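You operate a simulated robot arm through the tools that you are given. There is no shell and no other tool.

You are at the controls of a simulated two-armed robot. One attempt, no reset.

Task
Lay the green apple and the mandarin in the tilt tray, then tilt it for show.
Fine: lower it flat to load; one each side of the rib; bruise no fruit.

The check looks at the end state, three seconds after you hand in, the way a careful person would. Anything else that was tipped, shoved, dropped, spilled or broken makes it a failure.

Robot
Two 7-joint arms with two-finger parallel grippers on one trunk that stands fixed in place. Base frame: the origin is at the foot of the trunk, x ahead of it, y to its left, z up. Readings come in m, degrees, newtons and seconds.
The left shoulder is at [0.07, 0.177, 1.095], the right one opposite. With the tool pointing down near the work surface each hand reaches from about 0.3 to 0.74 m from the base axis, measured 20 degrees to its own side. Payload 3.43 kg a hand.
The TCP of each hand is the grasp point between the finger pads, 0.03 m short of the fingertips. In the tool frame z runs along the fingers and y along their closing line. Largest opening 0.094 m; finger width 0.028, thickness 0.01; the body of the gripper, 0.05 by 0.096 m, starts 0.055 m behind the TCP.
Orientation is that of the tool frame in the base frame, as a unit quaternion [x, y, z, w]. With the fingers straight down and closing along the base's y, the tool's x points along the base's -x, its y along +y and its z along -z.

Tools
- The arms move only by the tool move_arm. It takes "left_steps", "right_steps" or both (then of equal length, played together; a hand with none holds still); each is one flat list of numbers, 7 for each row, row after row: the turn, a rotation vector about the tool's x, y, z in degrees, then the shift along the tool's x, y, z in m, then the closure, from 0 (fully open) to 1 (shut). In form: [rx, ry, rz, x, y, z, hand, rx, ry, rz, x, y, z, hand, ...]. A call has 1 to 20 rows; each row is the pose to reach, as a shift and turn from the pose commanded when the call began, along the tool's axes at that moment. A row lasts 0.2 s, in which the tool goes at most 0.05 m and 8.6 degrees; a call with a longer step from one row to the next is refused whole, and so is a gripper value outside its range. A pose out of reach is approached as far as the arm can. The call stops where the force on the tool passes 70 N (or 10 N more than at its start, if that is more) or the arm is blocked; 0.2 s more then pass. The fingers move at their own pace (about 0.153 m/s each) and stop on an object; they squeeze with about 41 N. The grip force told is the motor's: it shows also when the fingers shut on nothing. Time passes only in rows, and 0.2 s behind the last, so rows that repeat a pose let the fingers close. The reply holds the time, the measured pose of the TCP, the force on the tool along the base axes, the opening and the grip force, in the units named above and with some noise, with the torque about the TCP (base axes, N m) and any sound that the robot's microphone picked up.
- Cameras (640 x 400 px; columns grow to the right, rows downward): "scene" is now at [0.1354, -0.0039, 1.4057]; the picture's right is [-0.02, -1.00, 0.00], its down [-0.64, 0.01, -0.77] and it looks along [0.76, -0.02, -0.64] (base axes); focal length 357 px, centre (320, 200). "left" rides on the left gripper at [0.076, -0.014, -0.103] in its tool frame; the picture's right is [0.18, 0.98, 0.00], its down [-0.75, 0.14, -0.64] and it looks along [-0.63, 0.12, 0.77] (tool axes); focal length 243 px, centre (320, 200). "right" rides on the right gripper at [0.076, 0.014, -0.103] in its tool frame; the picture's right is [-0.18, 0.98, 0.00], its down [-0.75, -0.14, -0.64] and it looks along [-0.63, -0.12, 0.77] (tool axes); focal length 243 px, centre (320, 200). There is no depth. A picture from a camera that has moved, and an enlarged one, comes with that camera's place and axes in the base frame and with its lens.
- grab_frame(camera): a new picture of that camera. No time passes.
- slide_trunk(by): slides the trunk up (or, below 0, down) by that many m; the arms and the scene camera ride with it, the base frame stays. It gives what a move gives, with no picture.
- pan_tilt(pan, tilt): turns the head with the scene camera to pan (to the left, within 86 degrees either way) and tilt (down, from -29 to 69), counted from straight ahead of the robot. It gives what a move gives.
- enlarge(camera, box): a new picture of the part [left, top, right, bottom] of that camera's present view, enlarged. No time passes.
- finish_job(): hands the job in; it is judged then, once.

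Places have to be worked out from the pictures, the camera data and where the tool is seen. Open the grippers and draw the arms clear of the work before you hand the job in, unless the task says otherwise.

The tools are called as name(argument=value, ...) on one line, values as JSON. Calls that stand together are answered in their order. move_arm: Moves the arms, as the interface text tells. Its arguments: {"type":"object","properties":{"left_steps":{"type":"array"},"right_steps":{"type":"array"}},"required":[]} The other tools are called the same way: slide_trunk (by) moves the trunk up or down; pan_tilt (pan, tilt) turns the head that bears the scene camera; grab_frame (camera) takes a picture; enlarge (camera, box) takes an enlarged picture of a part of a camera's view; finish_job () hands the job in.

At the start:

```text
t: 0.0
left_tool_pos: [0.5197, 0.2759, 1.131]
left_tcp_rot: [0.001, 1.0, 0.0, 0.0]
left_contact_force: [-0.4, -0.1, -0.1]
left_moment: [0.01, 0.0, -0.01]
left_opening: 0.0939
left_finger_force: 0.2
right_tool_pos: [0.5669, -0.1952, 1.1132]
right_tcp_rot: [0.0, 1.0, 0.0, 0.0]
right_contact_force: [0.5, 0.8, -0.1]
right_moment: [0.01, 0.01, -0.02]
right_opening: 0.0942
right_finger_force: 0.1
trunk travel left (down, up): [-0.675, 0.165]
head pan, tilt (commanded): [-1.2, 40.1]
```

scene: 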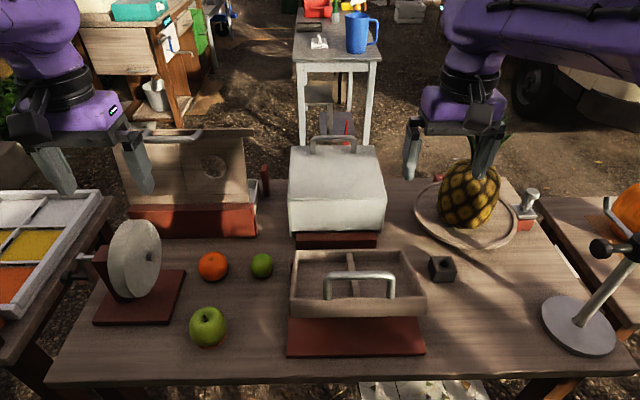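
right: 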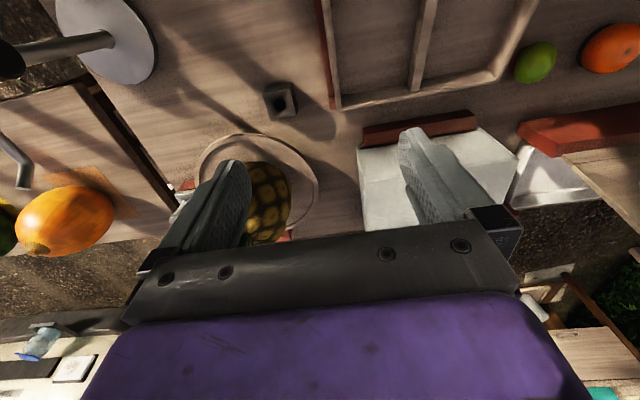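
left: 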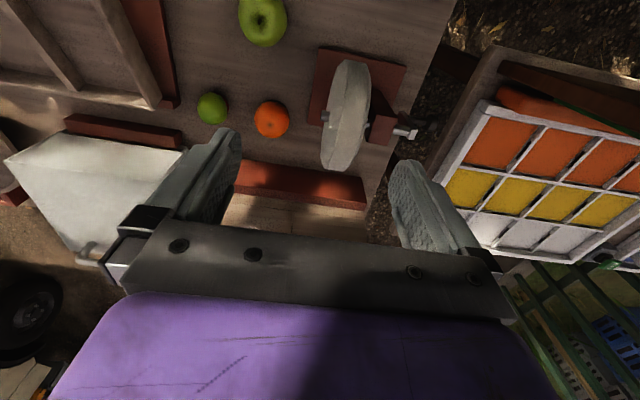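

I start by looking closely at the tilt tray and the fruit before moving anything.

enlarge(camera="scene", box=[260, 220, 460, 370])

enlarge(camera="scene", box=[80, 200, 300, 370])

enlarge(camera="left", box=[0, 0, 320, 200])

enlarge(camera="right", box=[300, 0, 640, 212])

```text
2.67 times, centred on (360, 295) of scene
camera zoom: at [0.1354, -0.0039, 1.4057], right [-0.02, -1.0, 0.0], down [-0.64, 0.01, -0.77], along [0.76, -0.02, -0.64], focal length 953 px, centre (213, -53)
```

zoom: 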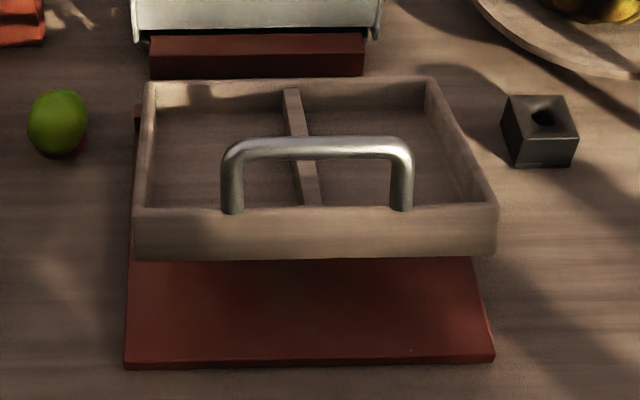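

```text
2.35 times, centred on (190, 285) of scene
camera zoom: at [0.1354, -0.0039, 1.4057], right [-0.02, -1.0, 0.0], down [-0.64, 0.01, -0.77], along [0.76, -0.02, -0.64], focal length 841 px, centre (626, 0)
```

zoom: 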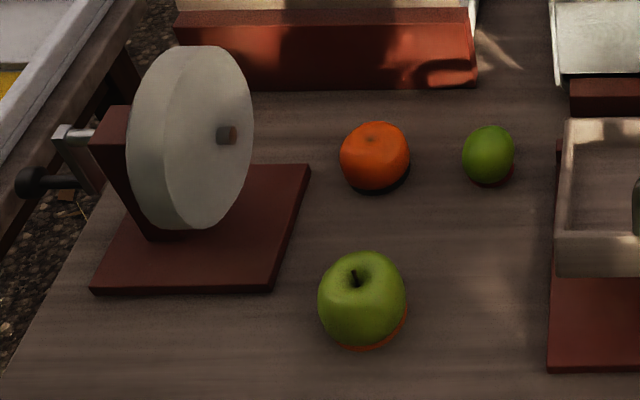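

```text
2.00 times, centred on (160, 100) of left
camera zoom: at [0.4439, 0.2607, 1.2332], right [-0.18, 0.98, 0.0], down [0.75, 0.14, 0.64], along [0.63, 0.12, -0.77], focal length 485 px, centre (640, 400)
```

zoom: 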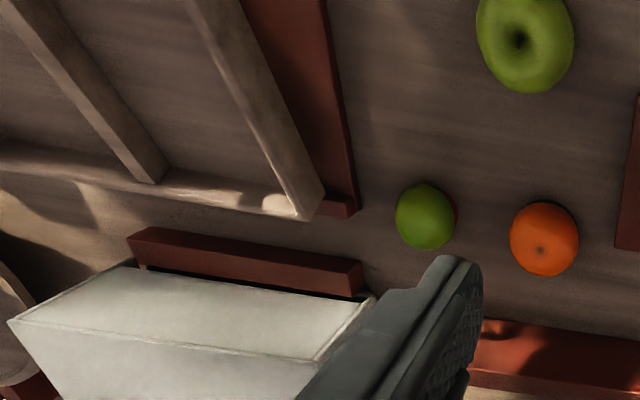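

```text
1.88 times, centred on (470, 106) of right
camera zoom: at [0.4908, -0.1812, 1.2171], right [0.18, 0.98, 0.0], down [0.75, -0.14, 0.64], along [0.63, -0.12, -0.77], focal length 457 px, centre (38, 377)
```

zoom: 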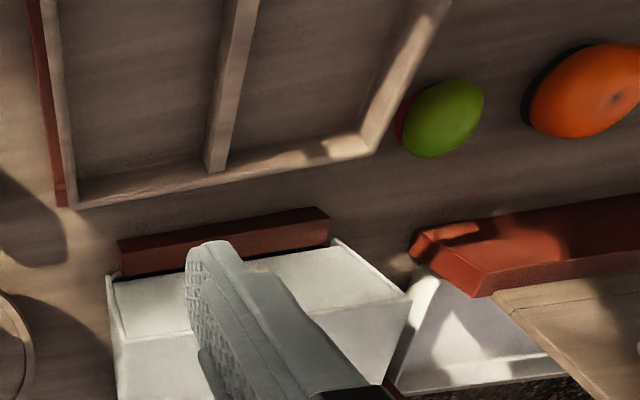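

The mandarin triangulates to about (0.62, 0.21, 0.81), the apple to about (0.48, 0.19, 0.81), and the table to about z 0.78. The tray seems hinged at its far edge with its near (handle) side raised; I zoom in further on the handle and hinge to check.

enlarge(camera="scene", box=[280, 240, 360, 290])

enlarge(camera="scene", box=[280, 260, 380, 360])

enlarge(camera="scene", box=[360, 240, 460, 360])

enlarge(camera="left", box=[0, 0, 200, 125])

```text
8.00 times, centred on (320, 265) of scene
camera zoom: at [0.1354, -0.0039, 1.4057], right [-0.02, -1.0, 0.0], down [-0.64, 0.01, -0.77], along [0.76, -0.02, -0.64], focal length 2859 px, centre (320, -320)
```

zoom: 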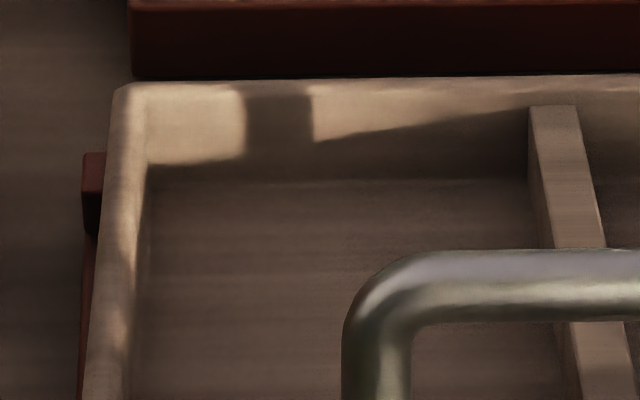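

```text
4.00 times, centred on (330, 310) of scene
camera zoom: at [0.1354, -0.0039, 1.4057], right [-0.02, -1.0, 0.0], down [-0.64, 0.01, -0.77], along [0.76, -0.02, -0.64], focal length 1430 px, centre (280, -240)
```

zoom: 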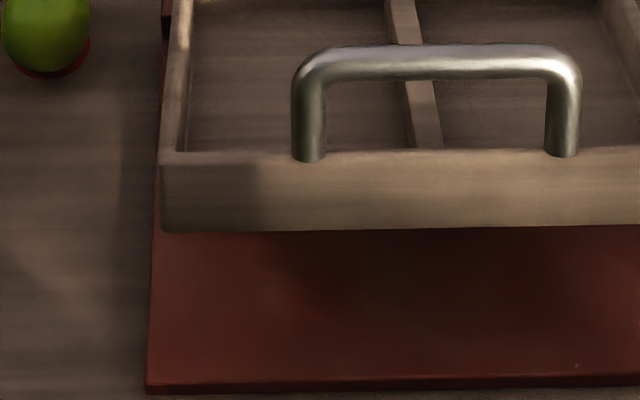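

```text
3.33 times, centred on (410, 300) of scene
camera zoom: at [0.1354, -0.0039, 1.4057], right [-0.02, -1.0, 0.0], down [-0.64, 0.01, -0.77], along [0.76, -0.02, -0.64], focal length 1191 px, centre (20, -133)
```

zoom: 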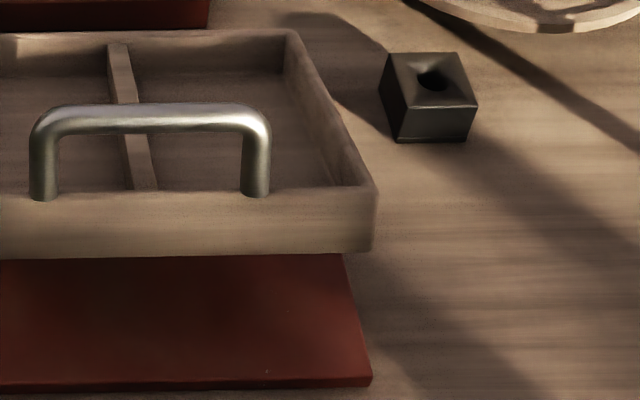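

```text
3.20 times, centred on (100, 62) of left
camera zoom: at [0.4439, 0.2607, 1.2332], right [-0.18, 0.98, 0.0], down [0.75, 0.14, 0.64], along [0.63, 0.12, -0.77], focal length 776 px, centre (1024, 640)
```

zoom: 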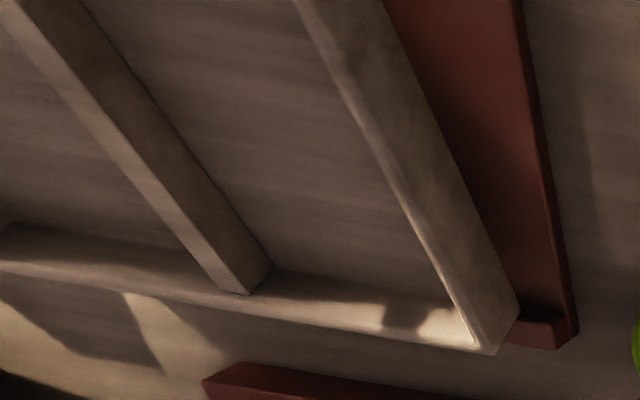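

The handle is a U-bar standing on the near rim, roughly at (0.49, -0.085, 0.94), bar along y, so the right hand needs to close along x. I turn the right tool 90° about its axis while bringing it above the handle, staying high.

move_arm(right_steps=[0, 0, -7.5, 0.0064, 0.0092, 0, 0, 0, 0, -15, 0.0128, 0.0183, 0, 0, 0, 0, -22.5, 0.0193, 0.0275, 0, 0, 0, 0, -30, 0.0257, 0.0367, 0, 0, 0, 0, -37.5, 0.0321, 0.0458, 0, 0, 0, 0, -45, 0.0385, 0.055, 0, 0, 0, 0, -52.5, 0.0449, 0.0642, 0, 0, 0, 0, -60, 0.0513, 0.0733, 0, 0, 0, 0, -67.5, 0.0578, 0.0825, 0, 0, 0, 0, -75, 0.0642, 0.0917, 0, 0, 0, 0, -82.5, 0.0706, 0.1008, 0, 0, 0, 0, -90, 0.077, 0.11, 0, 0])

```text
t: 2.6
left_tool_pos: [0.5193, 0.2766, 1.131]
left_tcp_rot: [0.0, 1.0, 0.0, 0.0]
left_contact_force: [-0.1, 0.3, -0.1]
left_moment: [0.01, 0.0, -0.02]
left_opening: 0.0939
left_finger_force: 0.0
right_tool_pos: [0.4891, -0.0842, 1.1132]
right_tcp_rot: [0.707, -0.707, 0.0, 0.0]
right_contact_force: [1.1, -0.8, 0.0]
right_moment: [-0.01, -0.02, -0.01]
right_opening: 0.094
right_finger_force: 0.0
trunk travel left (down, up): [-0.675, 0.165]
head pan, tilt (commanded): [-1.2, 40.1]
```

The turn was reached. I look through the right and scene cameras to place the handle relative to the gripper.

grab_frame(camera="right")

grab_frame(camera="scene")

grab_frame(camera="left")

```text
taken
camera right: at [0.4749, -0.162, 1.2174], right [-0.98, 0.18, 0.0], down [0.14, 0.75, 0.64], along [0.12, 0.63, -0.77], focal length 243 px, centre (320, 200)
```

right: 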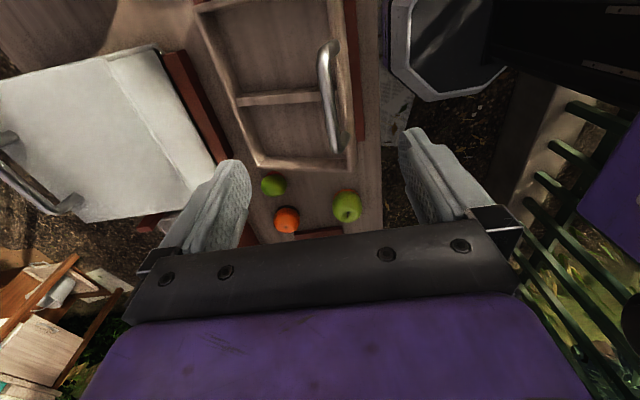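

```text
taken
camera scene: at [0.1352, -0.0038, 1.4057], right [-0.02, -1.0, 0.0], down [-0.64, 0.01, -0.77], along [0.77, -0.02, -0.64], focal length 357 px, centre (320, 200)
```

scene: 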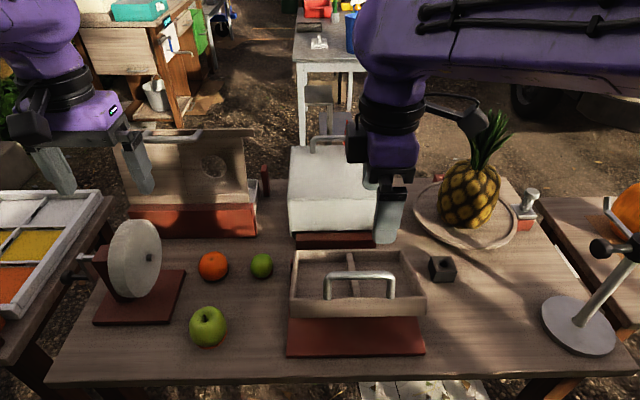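

```text
taken
camera left: at [0.4437, 0.2608, 1.2332], right [-0.18, 0.98, 0.0], down [0.75, 0.14, 0.64], along [0.63, 0.12, -0.77], focal length 243 px, centre (320, 200)
```

left: 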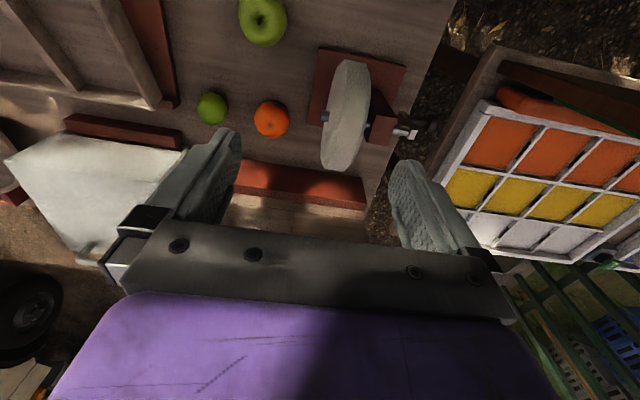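

The right camera now sees the handle, rib and tray at once; I enlarge it for triangulation.

enlarge(camera="right", box=[180, 0, 400, 138])

enlarge(camera="right", box=[220, 90, 400, 250])

```text
2.90 times, centred on (290, 69) of right
camera zoom: at [0.4749, -0.162, 1.2174], right [-0.98, 0.18, 0.0], down [0.14, 0.75, 0.64], along [0.12, 0.63, -0.77], focal length 703 px, centre (407, 580)
```

zoom: 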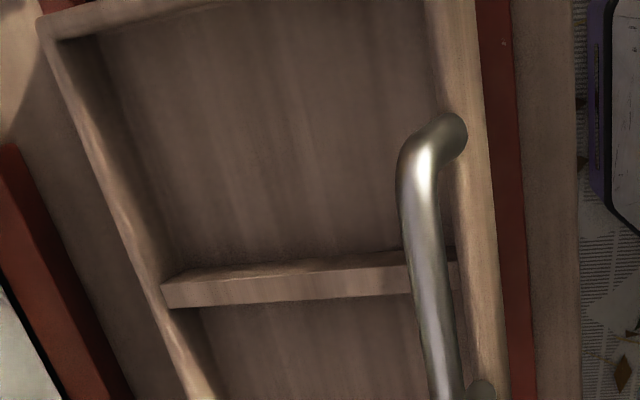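

```text
2.50 times, centred on (310, 170) of right
camera zoom: at [0.4749, -0.162, 1.2174], right [-0.98, 0.18, 0.0], down [0.14, 0.75, 0.64], along [0.12, 0.63, -0.77], focal length 606 px, centre (345, 275)
```

zoom: 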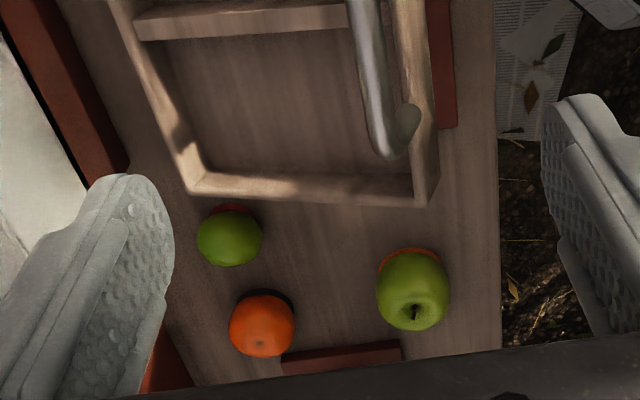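

Bar end-points triangulate to roughly (0.483, -0.023, 0.955) and (0.480, -0.123, 0.955), the rim under it at z≈0.92, far rim ≈ (0.62, z 0.865), so the tray is tilted about 20° about a hinge near (0.61, z≈0.82). I descend with open fingers to just above the bar and check.

move_arm(right_steps=[0, 0, 0, -0.004, 0.002, 0.034, 0, 0, 0, 0, -0.008, 0.004, 0.068, 0, 0, 0, 0, -0.011, 0.007, 0.1, 0, 0, 0, 0, -0.011, 0.007, 0.1, 0])

grab_frame(camera="right")

grab_frame(camera="scene")

```text
t: 3.6
left_tool_pos: [0.5205, 0.2756, 1.1301]
left_tcp_rot: [0.0, 1.0, 0.0, 0.001]
left_contact_force: [-0.5, -0.1, 0.3]
left_moment: [-0.02, -0.02, -0.01]
left_opening: 0.0941
left_finger_force: 0.1
right_tool_pos: [0.4799, -0.0767, 1.0122]
right_tcp_rot: [0.707, -0.707, -0.001, -0.001]
right_contact_force: [-0.1, -0.9, 0.1]
right_moment: [-0.02, 0.0, 0.01]
right_opening: 0.094
right_finger_force: 0.0
trunk travel left (down, up): [-0.675, 0.165]
head pan, tilt (commanded): [-1.2, 40.1]
```

```text
taken
camera right: at [0.4669, -0.1526, 1.1158], right [-0.98, 0.18, 0.0], down [0.14, 0.75, 0.64], along [0.12, 0.63, -0.77], focal length 243 px, centre (320, 200)
```

right: 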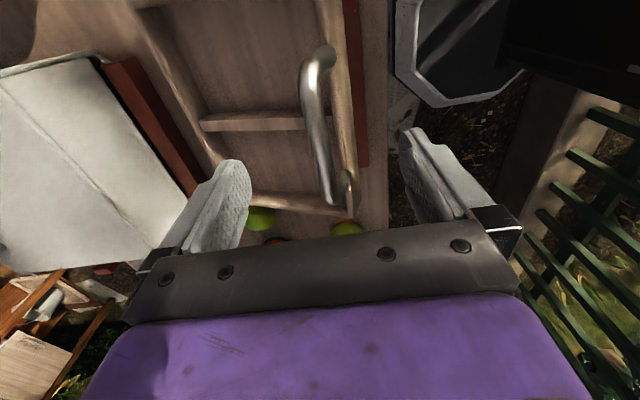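

```text
taken
camera scene: at [0.1351, -0.0039, 1.4057], right [-0.02, -1.0, 0.0], down [-0.64, 0.01, -0.77], along [0.77, -0.02, -0.64], focal length 357 px, centre (320, 200)
```

scene: 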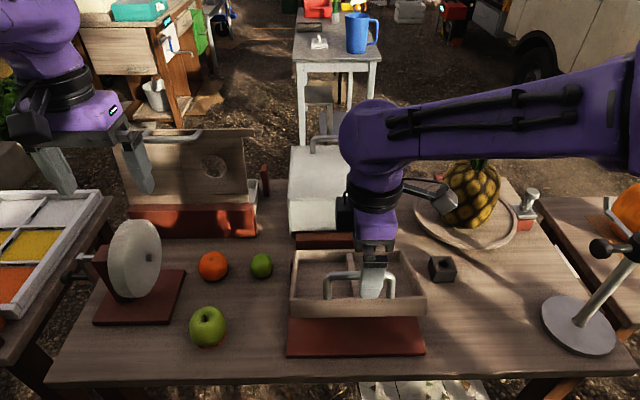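

The view agrees with the bar at x≈0.48, z≈0.955, and the open fingers straddle it. I lower 4.7 cm and close on the bar.

move_arm(right_steps=[0, 0, 0, 0, 0, 0.024, 0, 0, 0, 0, 0, 0, 0.047, 0, 0, 0, 0, 0, 0, 0.047, 0])

grab_frame(camera="right")

enlarge(camera="scene", box=[270, 220, 450, 360])

```text
t: 4.4
left_tool_pos: [0.5196, 0.276, 1.1307]
left_tcp_rot: [0.0, 1.0, 0.0, 0.0]
left_contact_force: [0.5, 0.2, 1.0]
left_moment: [0.0, -0.01, -0.03]
left_opening: 0.0938
left_finger_force: 0.1
right_tool_pos: [0.4808, -0.0763, 0.9675]
right_tcp_rot: [-0.707, 0.707, 0.0, 0.0]
right_contact_force: [0.2, 0.4, 0.1]
right_moment: [-0.01, 0.04, -0.02]
right_opening: 0.094
right_finger_force: 0.1
trunk travel left (down, up): [-0.675, 0.165]
head pan, tilt (commanded): [-1.2, 40.1]
```

```text
taken
camera right: at [0.4668, -0.1525, 1.0701], right [-0.98, 0.18, 0.0], down [0.14, 0.75, 0.64], along [0.12, 0.63, -0.77], focal length 243 px, centre (320, 200)
```

right: 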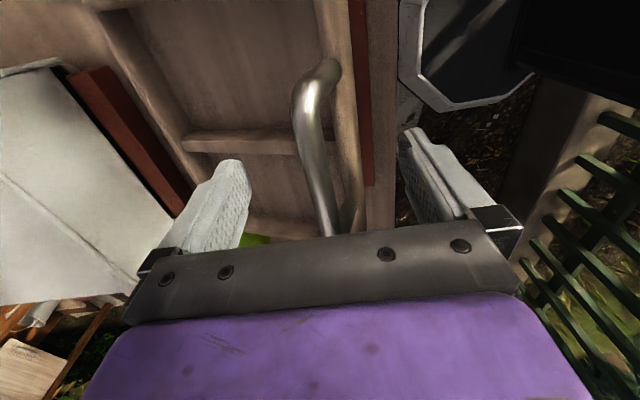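

```text
2.86 times, centred on (360, 290) of scene
camera zoom: at [0.1349, -0.004, 1.4057], right [-0.02, -1.0, 0.0], down [-0.64, 0.01, -0.77], along [0.77, -0.02, -0.64], focal length 1021 px, centre (206, -57)
```

zoom: 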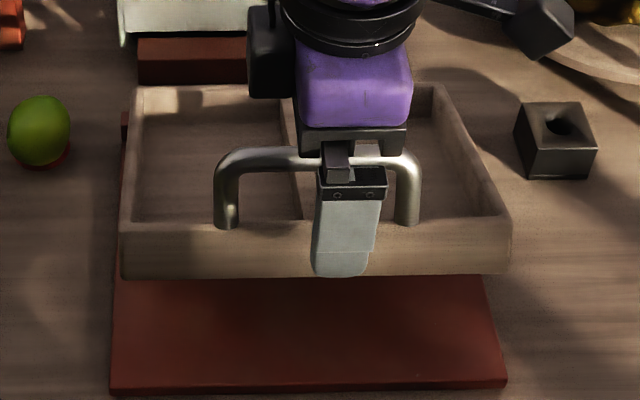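

The bar lies between the fingers at about z 0.96, x 0.48. I close the right gripper on it.

move_arm(right_steps=[0, 0, 0, 0, 0, 0, 0.5, 0, 0, 0, 0, 0, 0, 1, 0, 0, 0, 0, 0, 0, 1, 0, 0, 0, 0, 0, 0, 1])

grab_frame(camera="right")

enlarge(camera="scene", box=[270, 220, 450, 360])

```text
t: 5.4
left_tool_pos: [0.5179, 0.2745, 1.1318]
left_tcp_rot: [0.0, 1.0, 0.0, 0.001]
left_contact_force: [0.0, 0.7, 0.0]
left_moment: [-0.01, -0.01, -0.01]
left_opening: 0.0937
left_finger_force: 0.3
right_tool_pos: [0.4795, -0.0757, 0.967]
right_tcp_rot: [0.707, -0.707, 0.0, -0.001]
right_contact_force: [-3.3, -0.6, 4.9]
right_moment: [-0.16, 0.0, 0.5]
right_opening: 0.0141
right_finger_force: 44.5
trunk travel left (down, up): [-0.675, 0.165]
head pan, tilt (commanded): [-1.2, 40.1]
```

```text
taken
camera right: at [0.466, -0.1523, 1.071], right [-0.98, 0.18, 0.0], down [0.14, 0.75, 0.64], along [0.12, 0.63, -0.77], focal length 243 px, centre (320, 200)
```

right: 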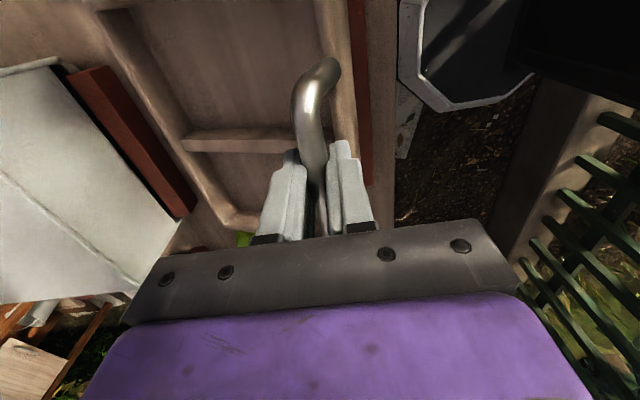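

```text
2.86 times, centred on (360, 290) of scene
camera zoom: at [0.1338, -0.0039, 1.4059], right [-0.02, -1.0, 0.0], down [-0.64, 0.01, -0.77], along [0.77, -0.02, -0.64], focal length 1021 px, centre (206, -57)
```

zoom: 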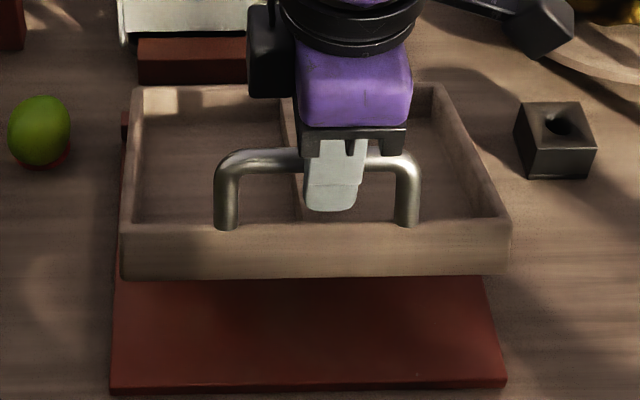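

The grip is firm (opening 14 mm on the bar). I lead the handle down along the hinge arc in a first small step and watch the forces.

move_arm(right_steps=[0, 0, 0, 0, 0.0033, 0.0033, 1, 0, 0, 0, 0, 0.0065, 0.0065, 1, 0, 0, 0, 0, 0.0097, 0.0098, 1, 0, 0, 0, 0, 0.0097, 0.0098, 1])

enlarge(camera="scene", box=[270, 220, 450, 360])

```text
t: 6.4
left_tool_pos: [0.5188, 0.2749, 1.1331]
left_tcp_rot: [0.001, 1.0, 0.0, 0.001]
left_contact_force: [-0.1, 0.5, 0.2]
left_moment: [-0.02, -0.03, 0.01]
left_opening: 0.0943
left_finger_force: 0.1
right_tool_pos: [0.4702, -0.0756, 0.958]
right_tcp_rot: [0.707, -0.707, 0.0, 0.0]
right_contact_force: [-3.3, -5.2, 4.5]
right_moment: [-0.4, -0.24, 0.18]
right_opening: 0.0138
right_finger_force: 45.3
trunk travel left (down, up): [-0.675, 0.165]
head pan, tilt (commanded): [-1.2, 40.1]
```

```text
2.86 times, centred on (360, 290) of scene
camera zoom: at [0.1338, -0.005, 1.4058], right [-0.02, -1.0, 0.0], down [-0.64, 0.01, -0.77], along [0.77, -0.02, -0.64], focal length 1021 px, centre (206, -57)
```

zoom: 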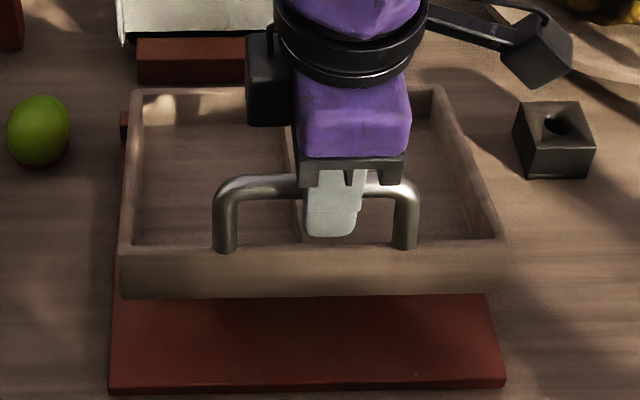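

Forces stay tiny and the tray follows. I continue the arc down.

move_arm(right_steps=[0, 0, 0, 0, 0.003, 0.0034, 1, 0, 0, 0, 0, 0.0059, 0.0067, 1, 0, 0, 0, 0, 0.0087, 0.0101, 1, 0, 0, 0, 0, 0.0114, 0.0136, 1, 0, 0, 0, 0, 0.0141, 0.0171, 1, 0, 0, 0, 0, 0.0168, 0.0207, 1, 0, 0, 0, 0, 0.0168, 0.0207, 1])

enlarge(camera="scene", box=[270, 220, 450, 360])

```text
t: 8.0
left_tool_pos: [0.5185, 0.2737, 1.1328]
left_tcp_rot: [0.0, 1.0, 0.001, 0.001]
left_contact_force: [-0.2, -1.6, -0.3]
left_moment: [0.0, -0.03, -0.02]
left_opening: 0.0942
left_finger_force: 0.0
right_tool_pos: [0.4556, -0.0763, 0.9375]
right_tcp_rot: [-0.707, 0.708, 0.0, 0.0]
right_contact_force: [-5.0, -11.6, 5.4]
right_moment: [-0.32, -0.22, 0.08]
right_opening: 0.0137
right_finger_force: 45.2
trunk travel left (down, up): [-0.675, 0.165]
head pan, tilt (commanded): [-1.2, 40.1]
```

```text
2.86 times, centred on (360, 290) of scene
camera zoom: at [0.1335, -0.0066, 1.4058], right [-0.02, -1.0, 0.0], down [-0.64, 0.02, -0.77], along [0.77, -0.02, -0.64], focal length 1021 px, centre (206, -57)
```

zoom: 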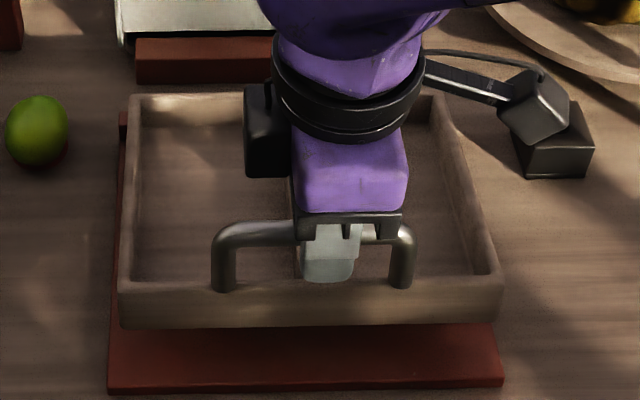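

The tray keeps following (now about 8° left); a sideways force of ~11 N has built up, so I ease the hand slightly along -y while finishing the arc carefully.

move_arm(right_steps=[0, 0, 0, 0.002, 0.001, 0.0015, 1, 0, 0, 0, 0.003, 0.003, 0.004, 1, 0, 0, 0, 0.003, 0.005, 0.0075, 1, 0, 0, 0, 0.003, 0.0068, 0.0107, 1, 0, 0, 0, 0.003, 0.0068, 0.0107, 1])

enlarge(camera="scene", box=[270, 220, 450, 360])

```text
t: 9.2
left_tool_pos: [0.5196, 0.2771, 1.1307]
left_tcp_rot: [0.0, 1.0, 0.0, 0.0]
left_contact_force: [-0.2, 0.3, 0.4]
left_moment: [0.01, 0.0, 0.01]
left_opening: 0.0944
left_finger_force: 0.1
right_tool_pos: [0.4485, -0.0757, 0.9256]
right_tcp_rot: [0.707, -0.707, 0.0, 0.0]
right_contact_force: [1.4, 8.9, 2.1]
right_moment: [0.97, -0.19, 0.03]
right_opening: 0.0135
right_finger_force: 45.0
trunk travel left (down, up): [-0.675, 0.165]
head pan, tilt (commanded): [-1.2, 40.1]
```

```text
2.86 times, centred on (360, 290) of scene
camera zoom: at [0.1351, -0.0022, 1.4057], right [-0.02, -1.0, 0.0], down [-0.64, 0.01, -0.77], along [0.77, -0.02, -0.64], focal length 1021 px, centre (206, -57)
```

zoom: 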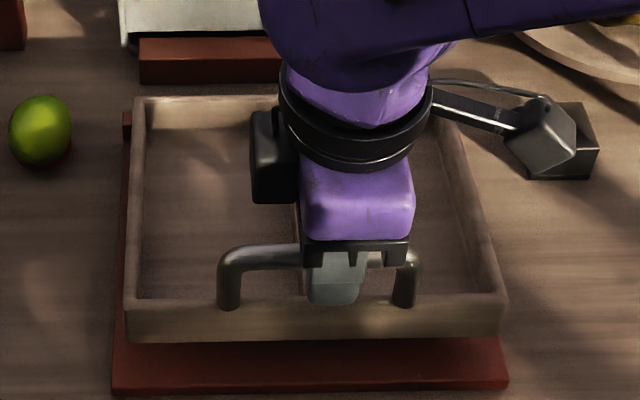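

Sideways force flipped to +9 N, so I undo half the side shift and go on down in small increments, looking for the stop.

move_arm(right_steps=[0, 0, 0, -0.0012, 0.0017, 0.0028, 1, 0, 0, 0, -0.0014, 0.0034, 0.0056, 1, 0, 0, 0, -0.0014, 0.005, 0.0085, 1, 0, 0, 0, -0.0014, 0.0065, 0.0113, 1, 0, 0, 0, -0.0014, 0.0065, 0.0113, 1])

enlarge(camera="scene", box=[270, 220, 450, 360])

```text
t: 10.4
left_tool_pos: [0.5196, 0.2755, 1.1308]
left_tcp_rot: [-0.001, 1.0, 0.0, 0.001]
left_contact_force: [0.1, -0.1, 0.8]
left_moment: [0.01, -0.03, 0.0]
left_opening: 0.0943
left_finger_force: 0.1
right_tool_pos: [0.4447, -0.0759, 0.9152]
right_tcp_rot: [0.707, -0.707, 0.001, 0.001]
right_contact_force: [5.3, -1.0, 6.4]
right_moment: [-0.53, -0.03, 0.03]
right_opening: 0.0134
right_finger_force: 44.6
trunk travel left (down, up): [-0.675, 0.165]
head pan, tilt (commanded): [-1.2, 40.1]
```

```text
2.86 times, centred on (360, 290) of scene
camera zoom: at [0.1357, -0.0039, 1.4057], right [-0.02, -1.0, 0.0], down [-0.64, 0.01, -0.76], along [0.76, -0.02, -0.64], focal length 1021 px, centre (206, -57)
```

zoom: 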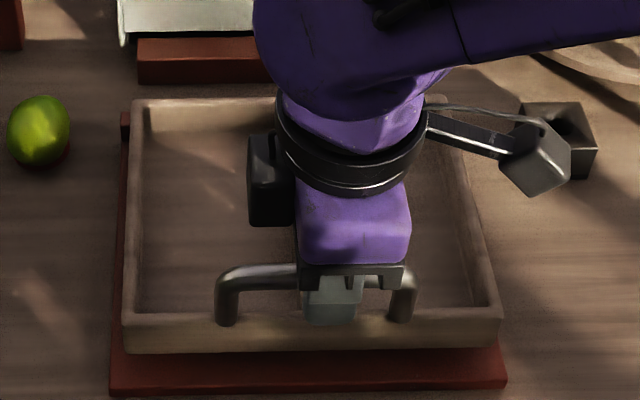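

The tray is now within a degree or two of level by my estimate. I continue in 2–3 mm steps to find the flat stop by force.

move_arm(right_steps=[0, 0, 0, 0, -0.0005, 0.002, 1, 0, 0, 0, 0, 0, 0.004, 1, 0, 0, 0, 0, 0.0005, 0.006, 1, 0, 0, 0, 0, 0.0005, 0.006, 1])

enlarge(camera="scene", box=[270, 220, 450, 360])

grab_frame(camera="right")

```text
t: 11.4
left_tool_pos: [0.5163, 0.2749, 1.1322]
left_tcp_rot: [0.001, 1.0, 0.0, 0.002]
left_contact_force: [0.0, -0.2, -1.0]
left_moment: [0.02, -0.04, -0.01]
left_opening: 0.0941
left_finger_force: 0.2
right_tool_pos: [0.4438, -0.0746, 0.9133]
right_tcp_rot: [-0.706, 0.708, -0.004, 0.007]
right_contact_force: [15.3, -8.9, 60.1]
right_moment: [-0.65, -0.23, 0.29]
right_opening: 0.0135
right_finger_force: 45.3
trunk travel left (down, up): [-0.675, 0.165]
head pan, tilt (commanded): [-1.2, 40.1]
```

```text
2.86 times, centred on (360, 290) of scene
camera zoom: at [0.1315, -0.0045, 1.4066], right [-0.02, -1.0, 0.0], down [-0.64, 0.01, -0.77], along [0.77, -0.02, -0.64], focal length 1021 px, centre (206, -57)
```

zoom: 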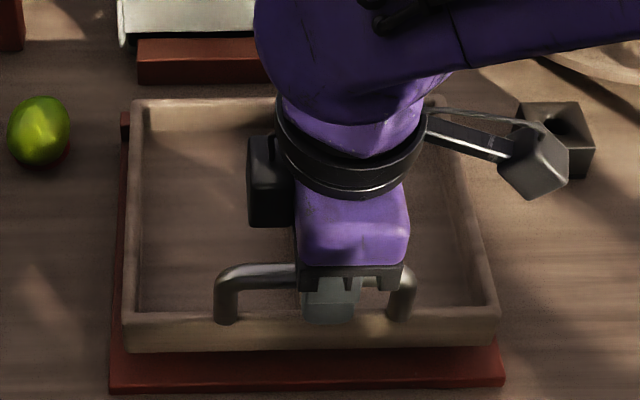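

```text
taken
camera right: at [0.4281, -0.1526, 1.0166], right [-0.98, 0.19, -0.01], down [0.13, 0.75, 0.65], along [0.13, 0.63, -0.76], focal length 243 px, centre (320, 200)
```

right: 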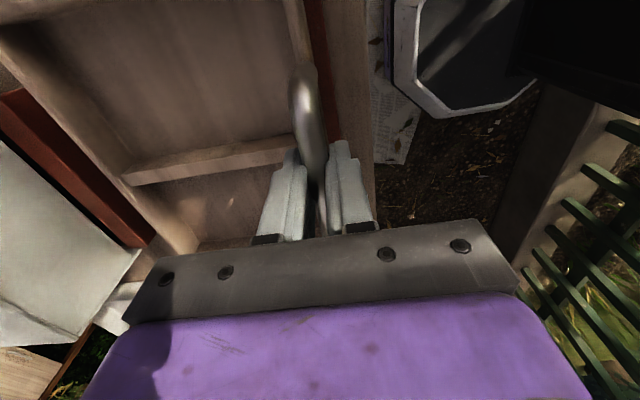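

The flat stop is hit at TCP z ≈ 0.913 (60 N). I relieve the pressure, then open the fingers and see whether the tray stays level.

move_arm(right_steps=[0, 0, 0, 0, -0.001, -0.003, 1, 0, 0, 0, 0, -0.001, -0.005, 1, 0, 0, 0, 0, -0.001, -0.005, 0.75, 0, 0, 0, 0, -0.001, -0.005, 0.4, 0, 0, 0, 0, -0.001, -0.005, 0, 0, 0, 0, 0, -0.001, -0.005, 0])

enlarge(camera="scene", box=[270, 220, 450, 360])

```text
t: 12.8
left_tool_pos: [0.5204, 0.2753, 1.1306]
left_tcp_rot: [0.0, 1.0, 0.0, 0.0]
left_contact_force: [-0.7, 0.4, 0.1]
left_moment: [0.01, -0.01, 0.03]
left_opening: 0.094
left_finger_force: 0.0
right_tool_pos: [0.4425, -0.0753, 0.9132]
right_tcp_rot: [-0.707, 0.707, 0.0, 0.0]
right_contact_force: [-0.1, -0.4, 0.0]
right_moment: [0.0, 0.01, 0.0]
right_opening: 0.0942
right_finger_force: 0.1
trunk travel left (down, up): [-0.675, 0.165]
head pan, tilt (commanded): [-1.2, 40.1]
```

```text
2.86 times, centred on (360, 290) of scene
camera zoom: at [0.1352, -0.0041, 1.4057], right [-0.02, -1.0, 0.0], down [-0.64, 0.01, -0.77], along [0.77, -0.02, -0.64], focal length 1021 px, centre (206, -57)
```

zoom: 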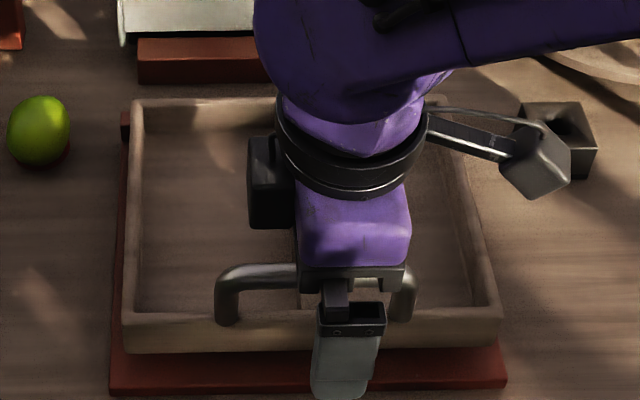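

The tray stays level when released. I raise the right hand straight up and take it off to the right, clear of the tray.

move_arm(right_steps=[0, 0, 0, 0, 0, -0.03, 0, 0, 0, 0, 0, 0, -0.07, 0, 0, 0, 0, 0, 0, -0.115, 0, 0, 0, 0, 0, 0, -0.16, 0, 0, 0, 0, 0.04, 0, -0.19, 0, 0, 0, 0, 0.085, 0, -0.2, 0, 0, 0, 0, 0.13, 0, -0.2, 0, 0, 0, 0, 0.175, 0, -0.2, 0, 0, 0, 0, 0.22, 0, -0.2, 0, 0, 0, 0, 0.22, 0, -0.2, 0])

grab_frame(camera="scene")

enlarge(camera="scene", box=[270, 220, 450, 360])

grab_frame(camera="right")

```text
t: 15.0
left_tool_pos: [0.5199, 0.2774, 1.1294]
left_tcp_rot: [0.0, 1.0, -0.001, -0.001]
left_contact_force: [0.3, -0.6, -0.8]
left_moment: [-0.01, -0.04, 0.04]
left_opening: 0.0939
left_finger_force: 0.1
right_tool_pos: [0.4427, -0.293, 1.1149]
right_tcp_rot: [0.708, -0.707, 0.001, 0.001]
right_contact_force: [0.0, -0.7, -0.1]
right_moment: [-0.01, -0.02, 0.0]
right_opening: 0.094
right_finger_force: 0.1
trunk travel left (down, up): [-0.675, 0.165]
head pan, tilt (commanded): [-1.2, 40.1]
```

```text
taken
camera scene: at [0.1354, -0.0024, 1.4057], right [-0.02, -1.0, 0.0], down [-0.64, 0.01, -0.77], along [0.76, -0.02, -0.64], focal length 357 px, centre (320, 200)
```

scene: 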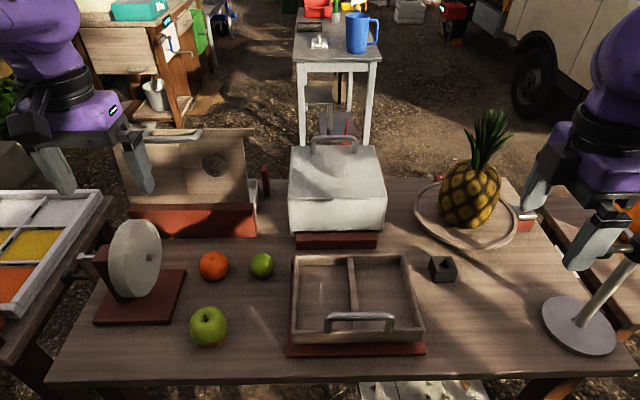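

```text
2.86 times, centred on (360, 290) of scene
camera zoom: at [0.1354, -0.0024, 1.4057], right [-0.02, -1.0, 0.0], down [-0.64, 0.01, -0.77], along [0.76, -0.02, -0.64], focal length 1021 px, centre (206, -57)
```

zoom: 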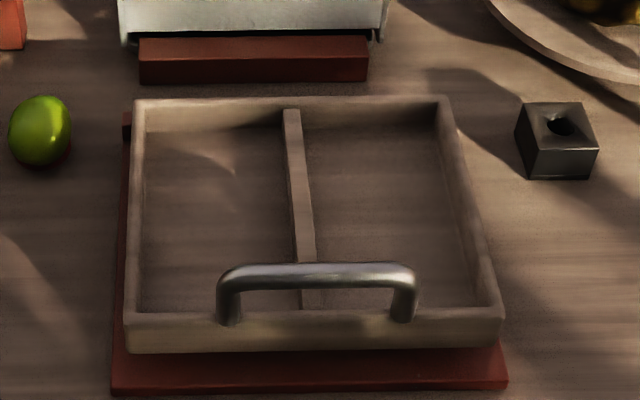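

```text
taken
camera right: at [0.4291, -0.3698, 1.2179], right [-0.98, 0.18, 0.0], down [0.14, 0.75, 0.64], along [0.12, 0.63, -0.77], focal length 243 px, centre (320, 200)
```

right: 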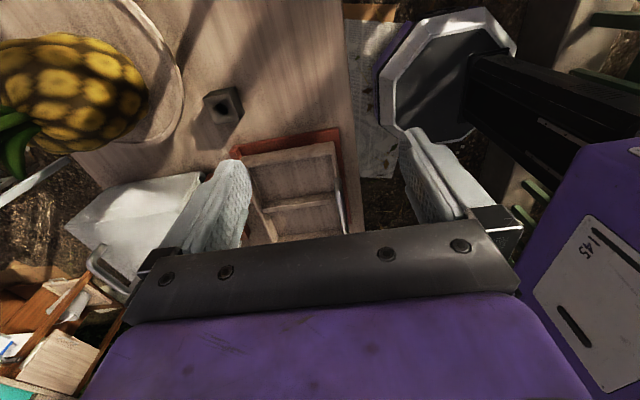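

The tray is flat and stays so. Next, the fruit: I will pick with the left hand closing along x (slim sideways in the compartments), turned so its camera sits on the -y side, away from the grinding wheel. I turn it while moving above the apple.

move_arm(left_steps=[0, 0, -7.5, 0.003, -0.0072, 0, 0.1, 0, 0, -15, 0.006, -0.0143, 0, 0.1, 0, 0, -22.5, 0.009, -0.0215, 0, 0.1, 0, 0, -30, 0.012, -0.0287, 0, 0.1, 0, 0, -37.5, 0.015, -0.0358, 0, 0.1, 0, 0, -45, 0.018, -0.043, 0, 0.1, 0, 0, -52.5, 0.021, -0.0502, 0, 0.1, 0, 0, -60, 0.024, -0.0573, 0, 0.1, 0, 0, -67.5, 0.027, -0.0645, 0, 0.1, 0, 0, -75, 0.03, -0.0717, 0, 0.1, 0, 0, -82.5, 0.033, -0.0788, 0, 0.1, 0, 0, -90, 0.036, -0.086, 0, 0.1, 0, 0, -90, 0.036, -0.086, 0, 0.1])

grab_frame(camera="left")

grab_frame(camera="scene")

```text
t: 17.8
left_tool_pos: [0.484, 0.1894, 1.1307]
left_tcp_rot: [0.708, -0.706, 0.0, 0.0]
left_contact_force: [-0.1, 0.1, -0.6]
left_moment: [0.0, -0.01, 0.01]
left_opening: 0.0844
left_finger_force: 0.1
right_tool_pos: [0.4422, -0.2945, 1.1133]
right_tcp_rot: [-0.707, 0.708, -0.001, 0.0]
right_contact_force: [0.1, 0.1, -0.1]
right_moment: [-0.01, 0.0, -0.02]
right_opening: 0.0941
right_finger_force: 0.0
trunk travel left (down, up): [-0.675, 0.165]
head pan, tilt (commanded): [-1.2, 40.1]
```

```text
taken
camera left: at [0.4985, 0.1126, 1.2329], right [-0.98, -0.19, 0.0], down [-0.14, 0.75, 0.64], along [-0.12, 0.63, -0.77], focal length 243 px, centre (320, 200)
```

left: 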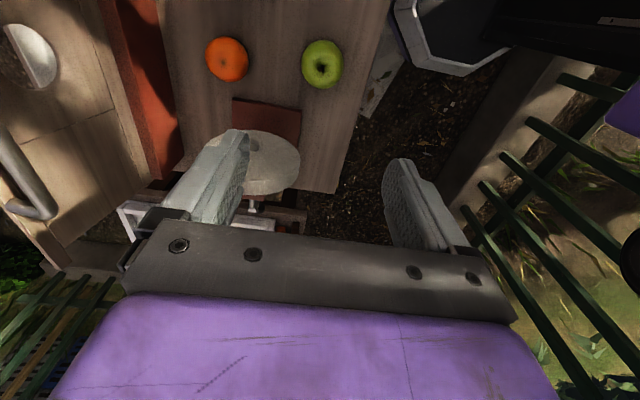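

```text
taken
camera scene: at [0.1355, -0.004, 1.4057], right [-0.02, -1.0, 0.0], down [-0.64, 0.01, -0.77], along [0.76, -0.02, -0.64], focal length 357 px, centre (320, 200)
```

scene: 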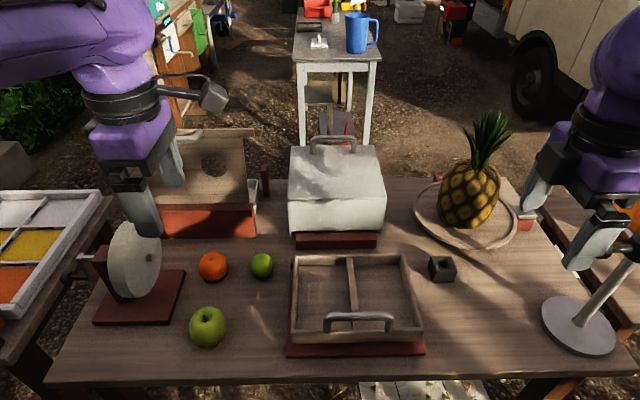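

The turn worked and the apple re-triangulates to (0.482, 0.188, 0.813), right below the hand. The grinding wheel top is at z≈0.99 near (0.55, 0.30), so to give the left forearm more clearance over it I raise the trunk 10 cm first.

slide_trunk(by=0.1)

grab_frame(camera="scene")

grab_frame(camera="left")

```text
t: 19.1
left_tool_pos: [0.4844, 0.1887, 1.23]
left_tcp_rot: [0.707, -0.707, -0.001, 0.0]
left_contact_force: [-1.1, -0.5, 0.2]
left_moment: [-0.02, 0.01, 0.01]
left_opening: 0.0848
left_finger_force: 0.0
right_tool_pos: [0.4428, -0.2947, 1.2138]
right_tcp_rot: [-0.707, 0.707, 0.0, 0.001]
right_contact_force: [0.2, 0.0, -0.2]
right_moment: [0.01, 0.02, 0.01]
right_opening: 0.0941
right_finger_force: 0.1
trunk travel left (down, up): [-0.775, 0.065]
head pan, tilt (commanded): [-1.2, 40.1]
```

```text
taken
camera scene: at [0.1355, -0.0043, 1.5056], right [-0.02, -1.0, 0.0], down [-0.64, 0.01, -0.77], along [0.76, -0.02, -0.64], focal length 357 px, centre (320, 200)
```

scene: 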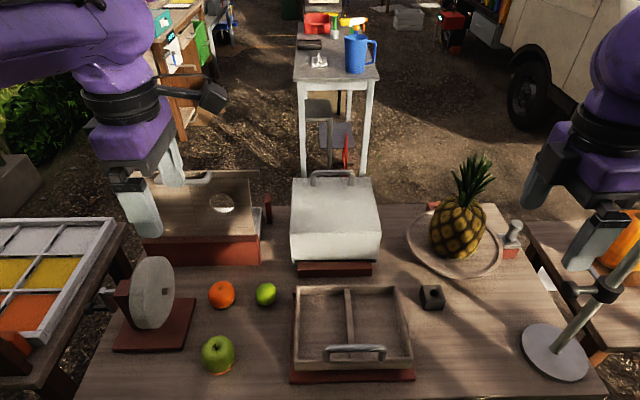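

```text
taken
camera left: at [0.4985, 0.1125, 1.3329], right [-0.98, -0.18, 0.0], down [-0.14, 0.75, 0.64], along [-0.12, 0.63, -0.77], focal length 243 px, centre (320, 200)
```

left: 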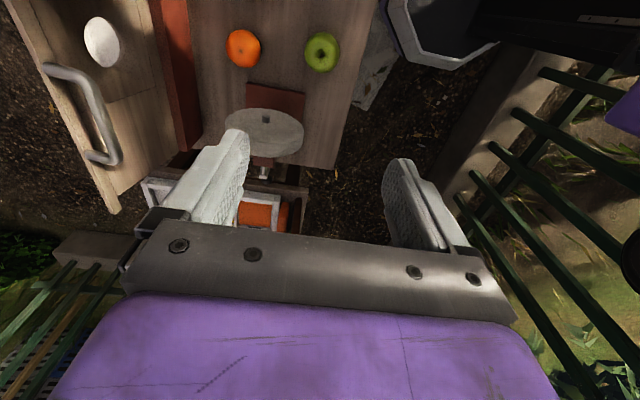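

Now I descend over the apple to z≈0.95 and check the forearm's clearance from the wheel.

move_arm(left_steps=[0, 0, 0, 0, 0, 0.04, 0.1, 0, 0, 0, 0, 0, 0.085, 0.1, 0, 0, 0, 0, 0, 0.13, 0.1, 0, 0, 0, 0, 0, 0.175, 0.1, 0, 0, 0, 0, 0, 0.22, 0.1, 0, 0, 0, 0, 0, 0.26, 0.1, 0, 0, 0, 0, 0, 0.28, 0.1, 0, 0, 0, 0, 0, 0.28, 0.1])

grab_frame(camera="scene")

grab_frame(camera="left")

grab_frame(camera="right")

```text
t: 20.9
left_tool_pos: [0.4855, 0.1891, 0.9519]
left_tcp_rot: [0.707, -0.707, 0.0, 0.0]
left_contact_force: [0.4, 0.0, 0.7]
left_moment: [-0.03, -0.03, -0.03]
left_opening: 0.0845
left_finger_force: 0.2
right_tool_pos: [0.4425, -0.2944, 1.2142]
right_tcp_rot: [-0.707, 0.707, 0.0, -0.001]
right_contact_force: [-0.1, -0.3, -0.3]
right_moment: [-0.01, 0.01, 0.0]
right_opening: 0.094
right_finger_force: 0.0
trunk travel left (down, up): [-0.775, 0.065]
head pan, tilt (commanded): [-1.2, 40.1]
```

```text
taken
camera scene: at [0.135, -0.0044, 1.5057], right [-0.02, -1.0, 0.0], down [-0.64, 0.01, -0.77], along [0.77, -0.02, -0.64], focal length 357 px, centre (320, 200)
```

scene: 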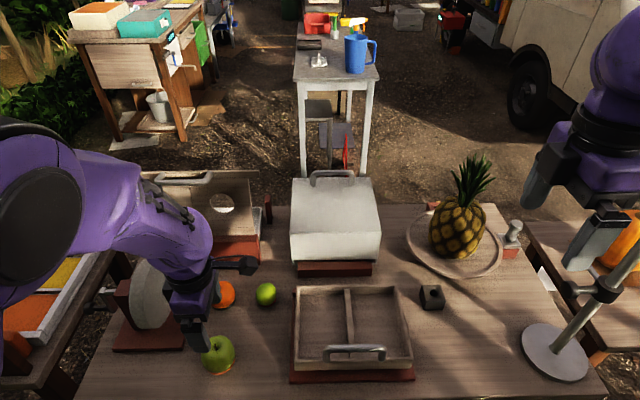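

```text
taken
camera left: at [0.5001, 0.1117, 1.0542], right [-0.98, -0.18, 0.0], down [-0.14, 0.75, 0.64], along [-0.12, 0.63, -0.77], focal length 243 px, centre (320, 200)
```

left: 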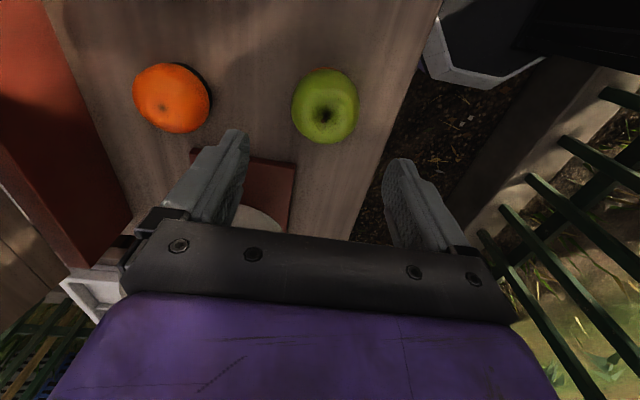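

```text
taken
camera right: at [0.4288, -0.3711, 1.3174], right [-0.98, 0.18, 0.0], down [0.14, 0.75, 0.64], along [0.12, 0.63, -0.77], focal length 243 px, centre (320, 200)
```

right: 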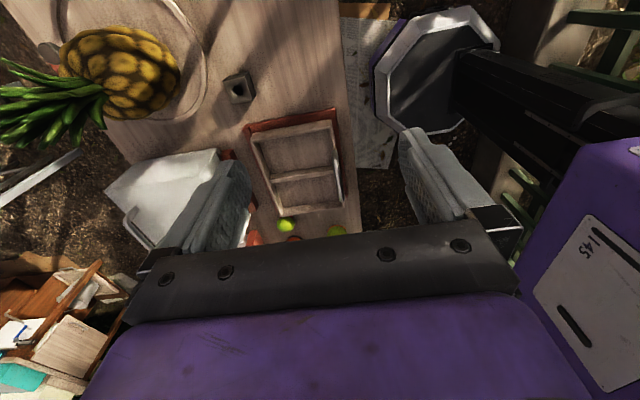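

Forearm clears the wheel well. Refined apple centre is about (0.481, 0.189, 0.819), table ≈0.784. I open fully and descend to TCP z≈0.86 first to check the centring between the fingers.

move_arm(left_steps=[0, 0, 0, 0, 0.004, 0.03, 0, 0, 0, 0, 0, 0.0045, 0.06, 0, 0, 0, 0, 0, 0.0045, 0.085, 0, 0, 0, 0, 0, 0.0045, 0.085, 0])

grab_frame(camera="left")

enlarge(camera="scene", box=[100, 210, 300, 400])

```text
t: 21.9
left_tool_pos: [0.48, 0.1888, 0.8647]
left_tcp_rot: [-0.707, 0.707, 0.0, 0.0]
left_contact_force: [-0.5, 0.1, -0.2]
left_moment: [0.06, 0.01, 0.0]
left_opening: 0.0939
left_finger_force: 0.1
right_tool_pos: [0.443, -0.2947, 1.2148]
right_tcp_rot: [-0.707, 0.707, -0.001, 0.0]
right_contact_force: [-0.9, 0.5, 0.4]
right_moment: [-0.01, -0.03, 0.01]
right_opening: 0.0942
right_finger_force: 0.1
trunk travel left (down, up): [-0.775, 0.065]
head pan, tilt (commanded): [-1.2, 40.1]
```

```text
taken
camera left: at [0.496, 0.1108, 0.9664], right [-0.98, -0.18, 0.0], down [-0.14, 0.75, 0.64], along [-0.12, 0.63, -0.77], focal length 243 px, centre (320, 200)
```

left: 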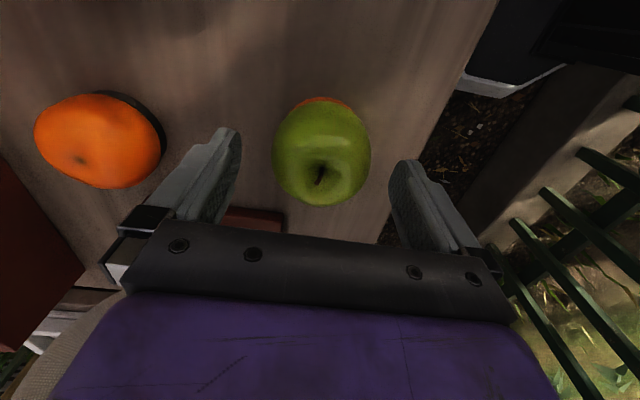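

```text
2.11 times, centred on (200, 305) of scene
camera zoom: at [0.135, -0.0043, 1.5057], right [-0.02, -1.0, 0.0], down [-0.64, 0.01, -0.77], along [0.77, -0.02, -0.64], focal length 752 px, centre (573, -21)
```

zoom: 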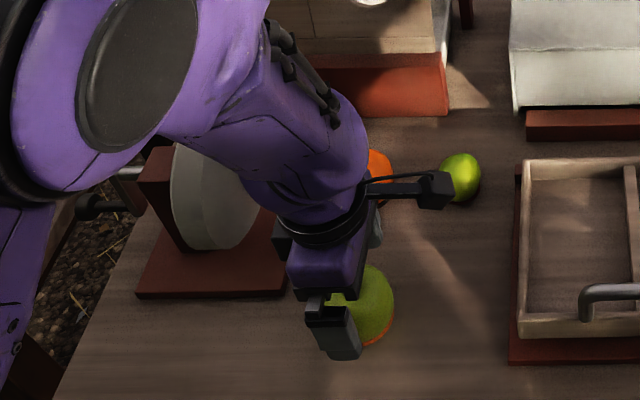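

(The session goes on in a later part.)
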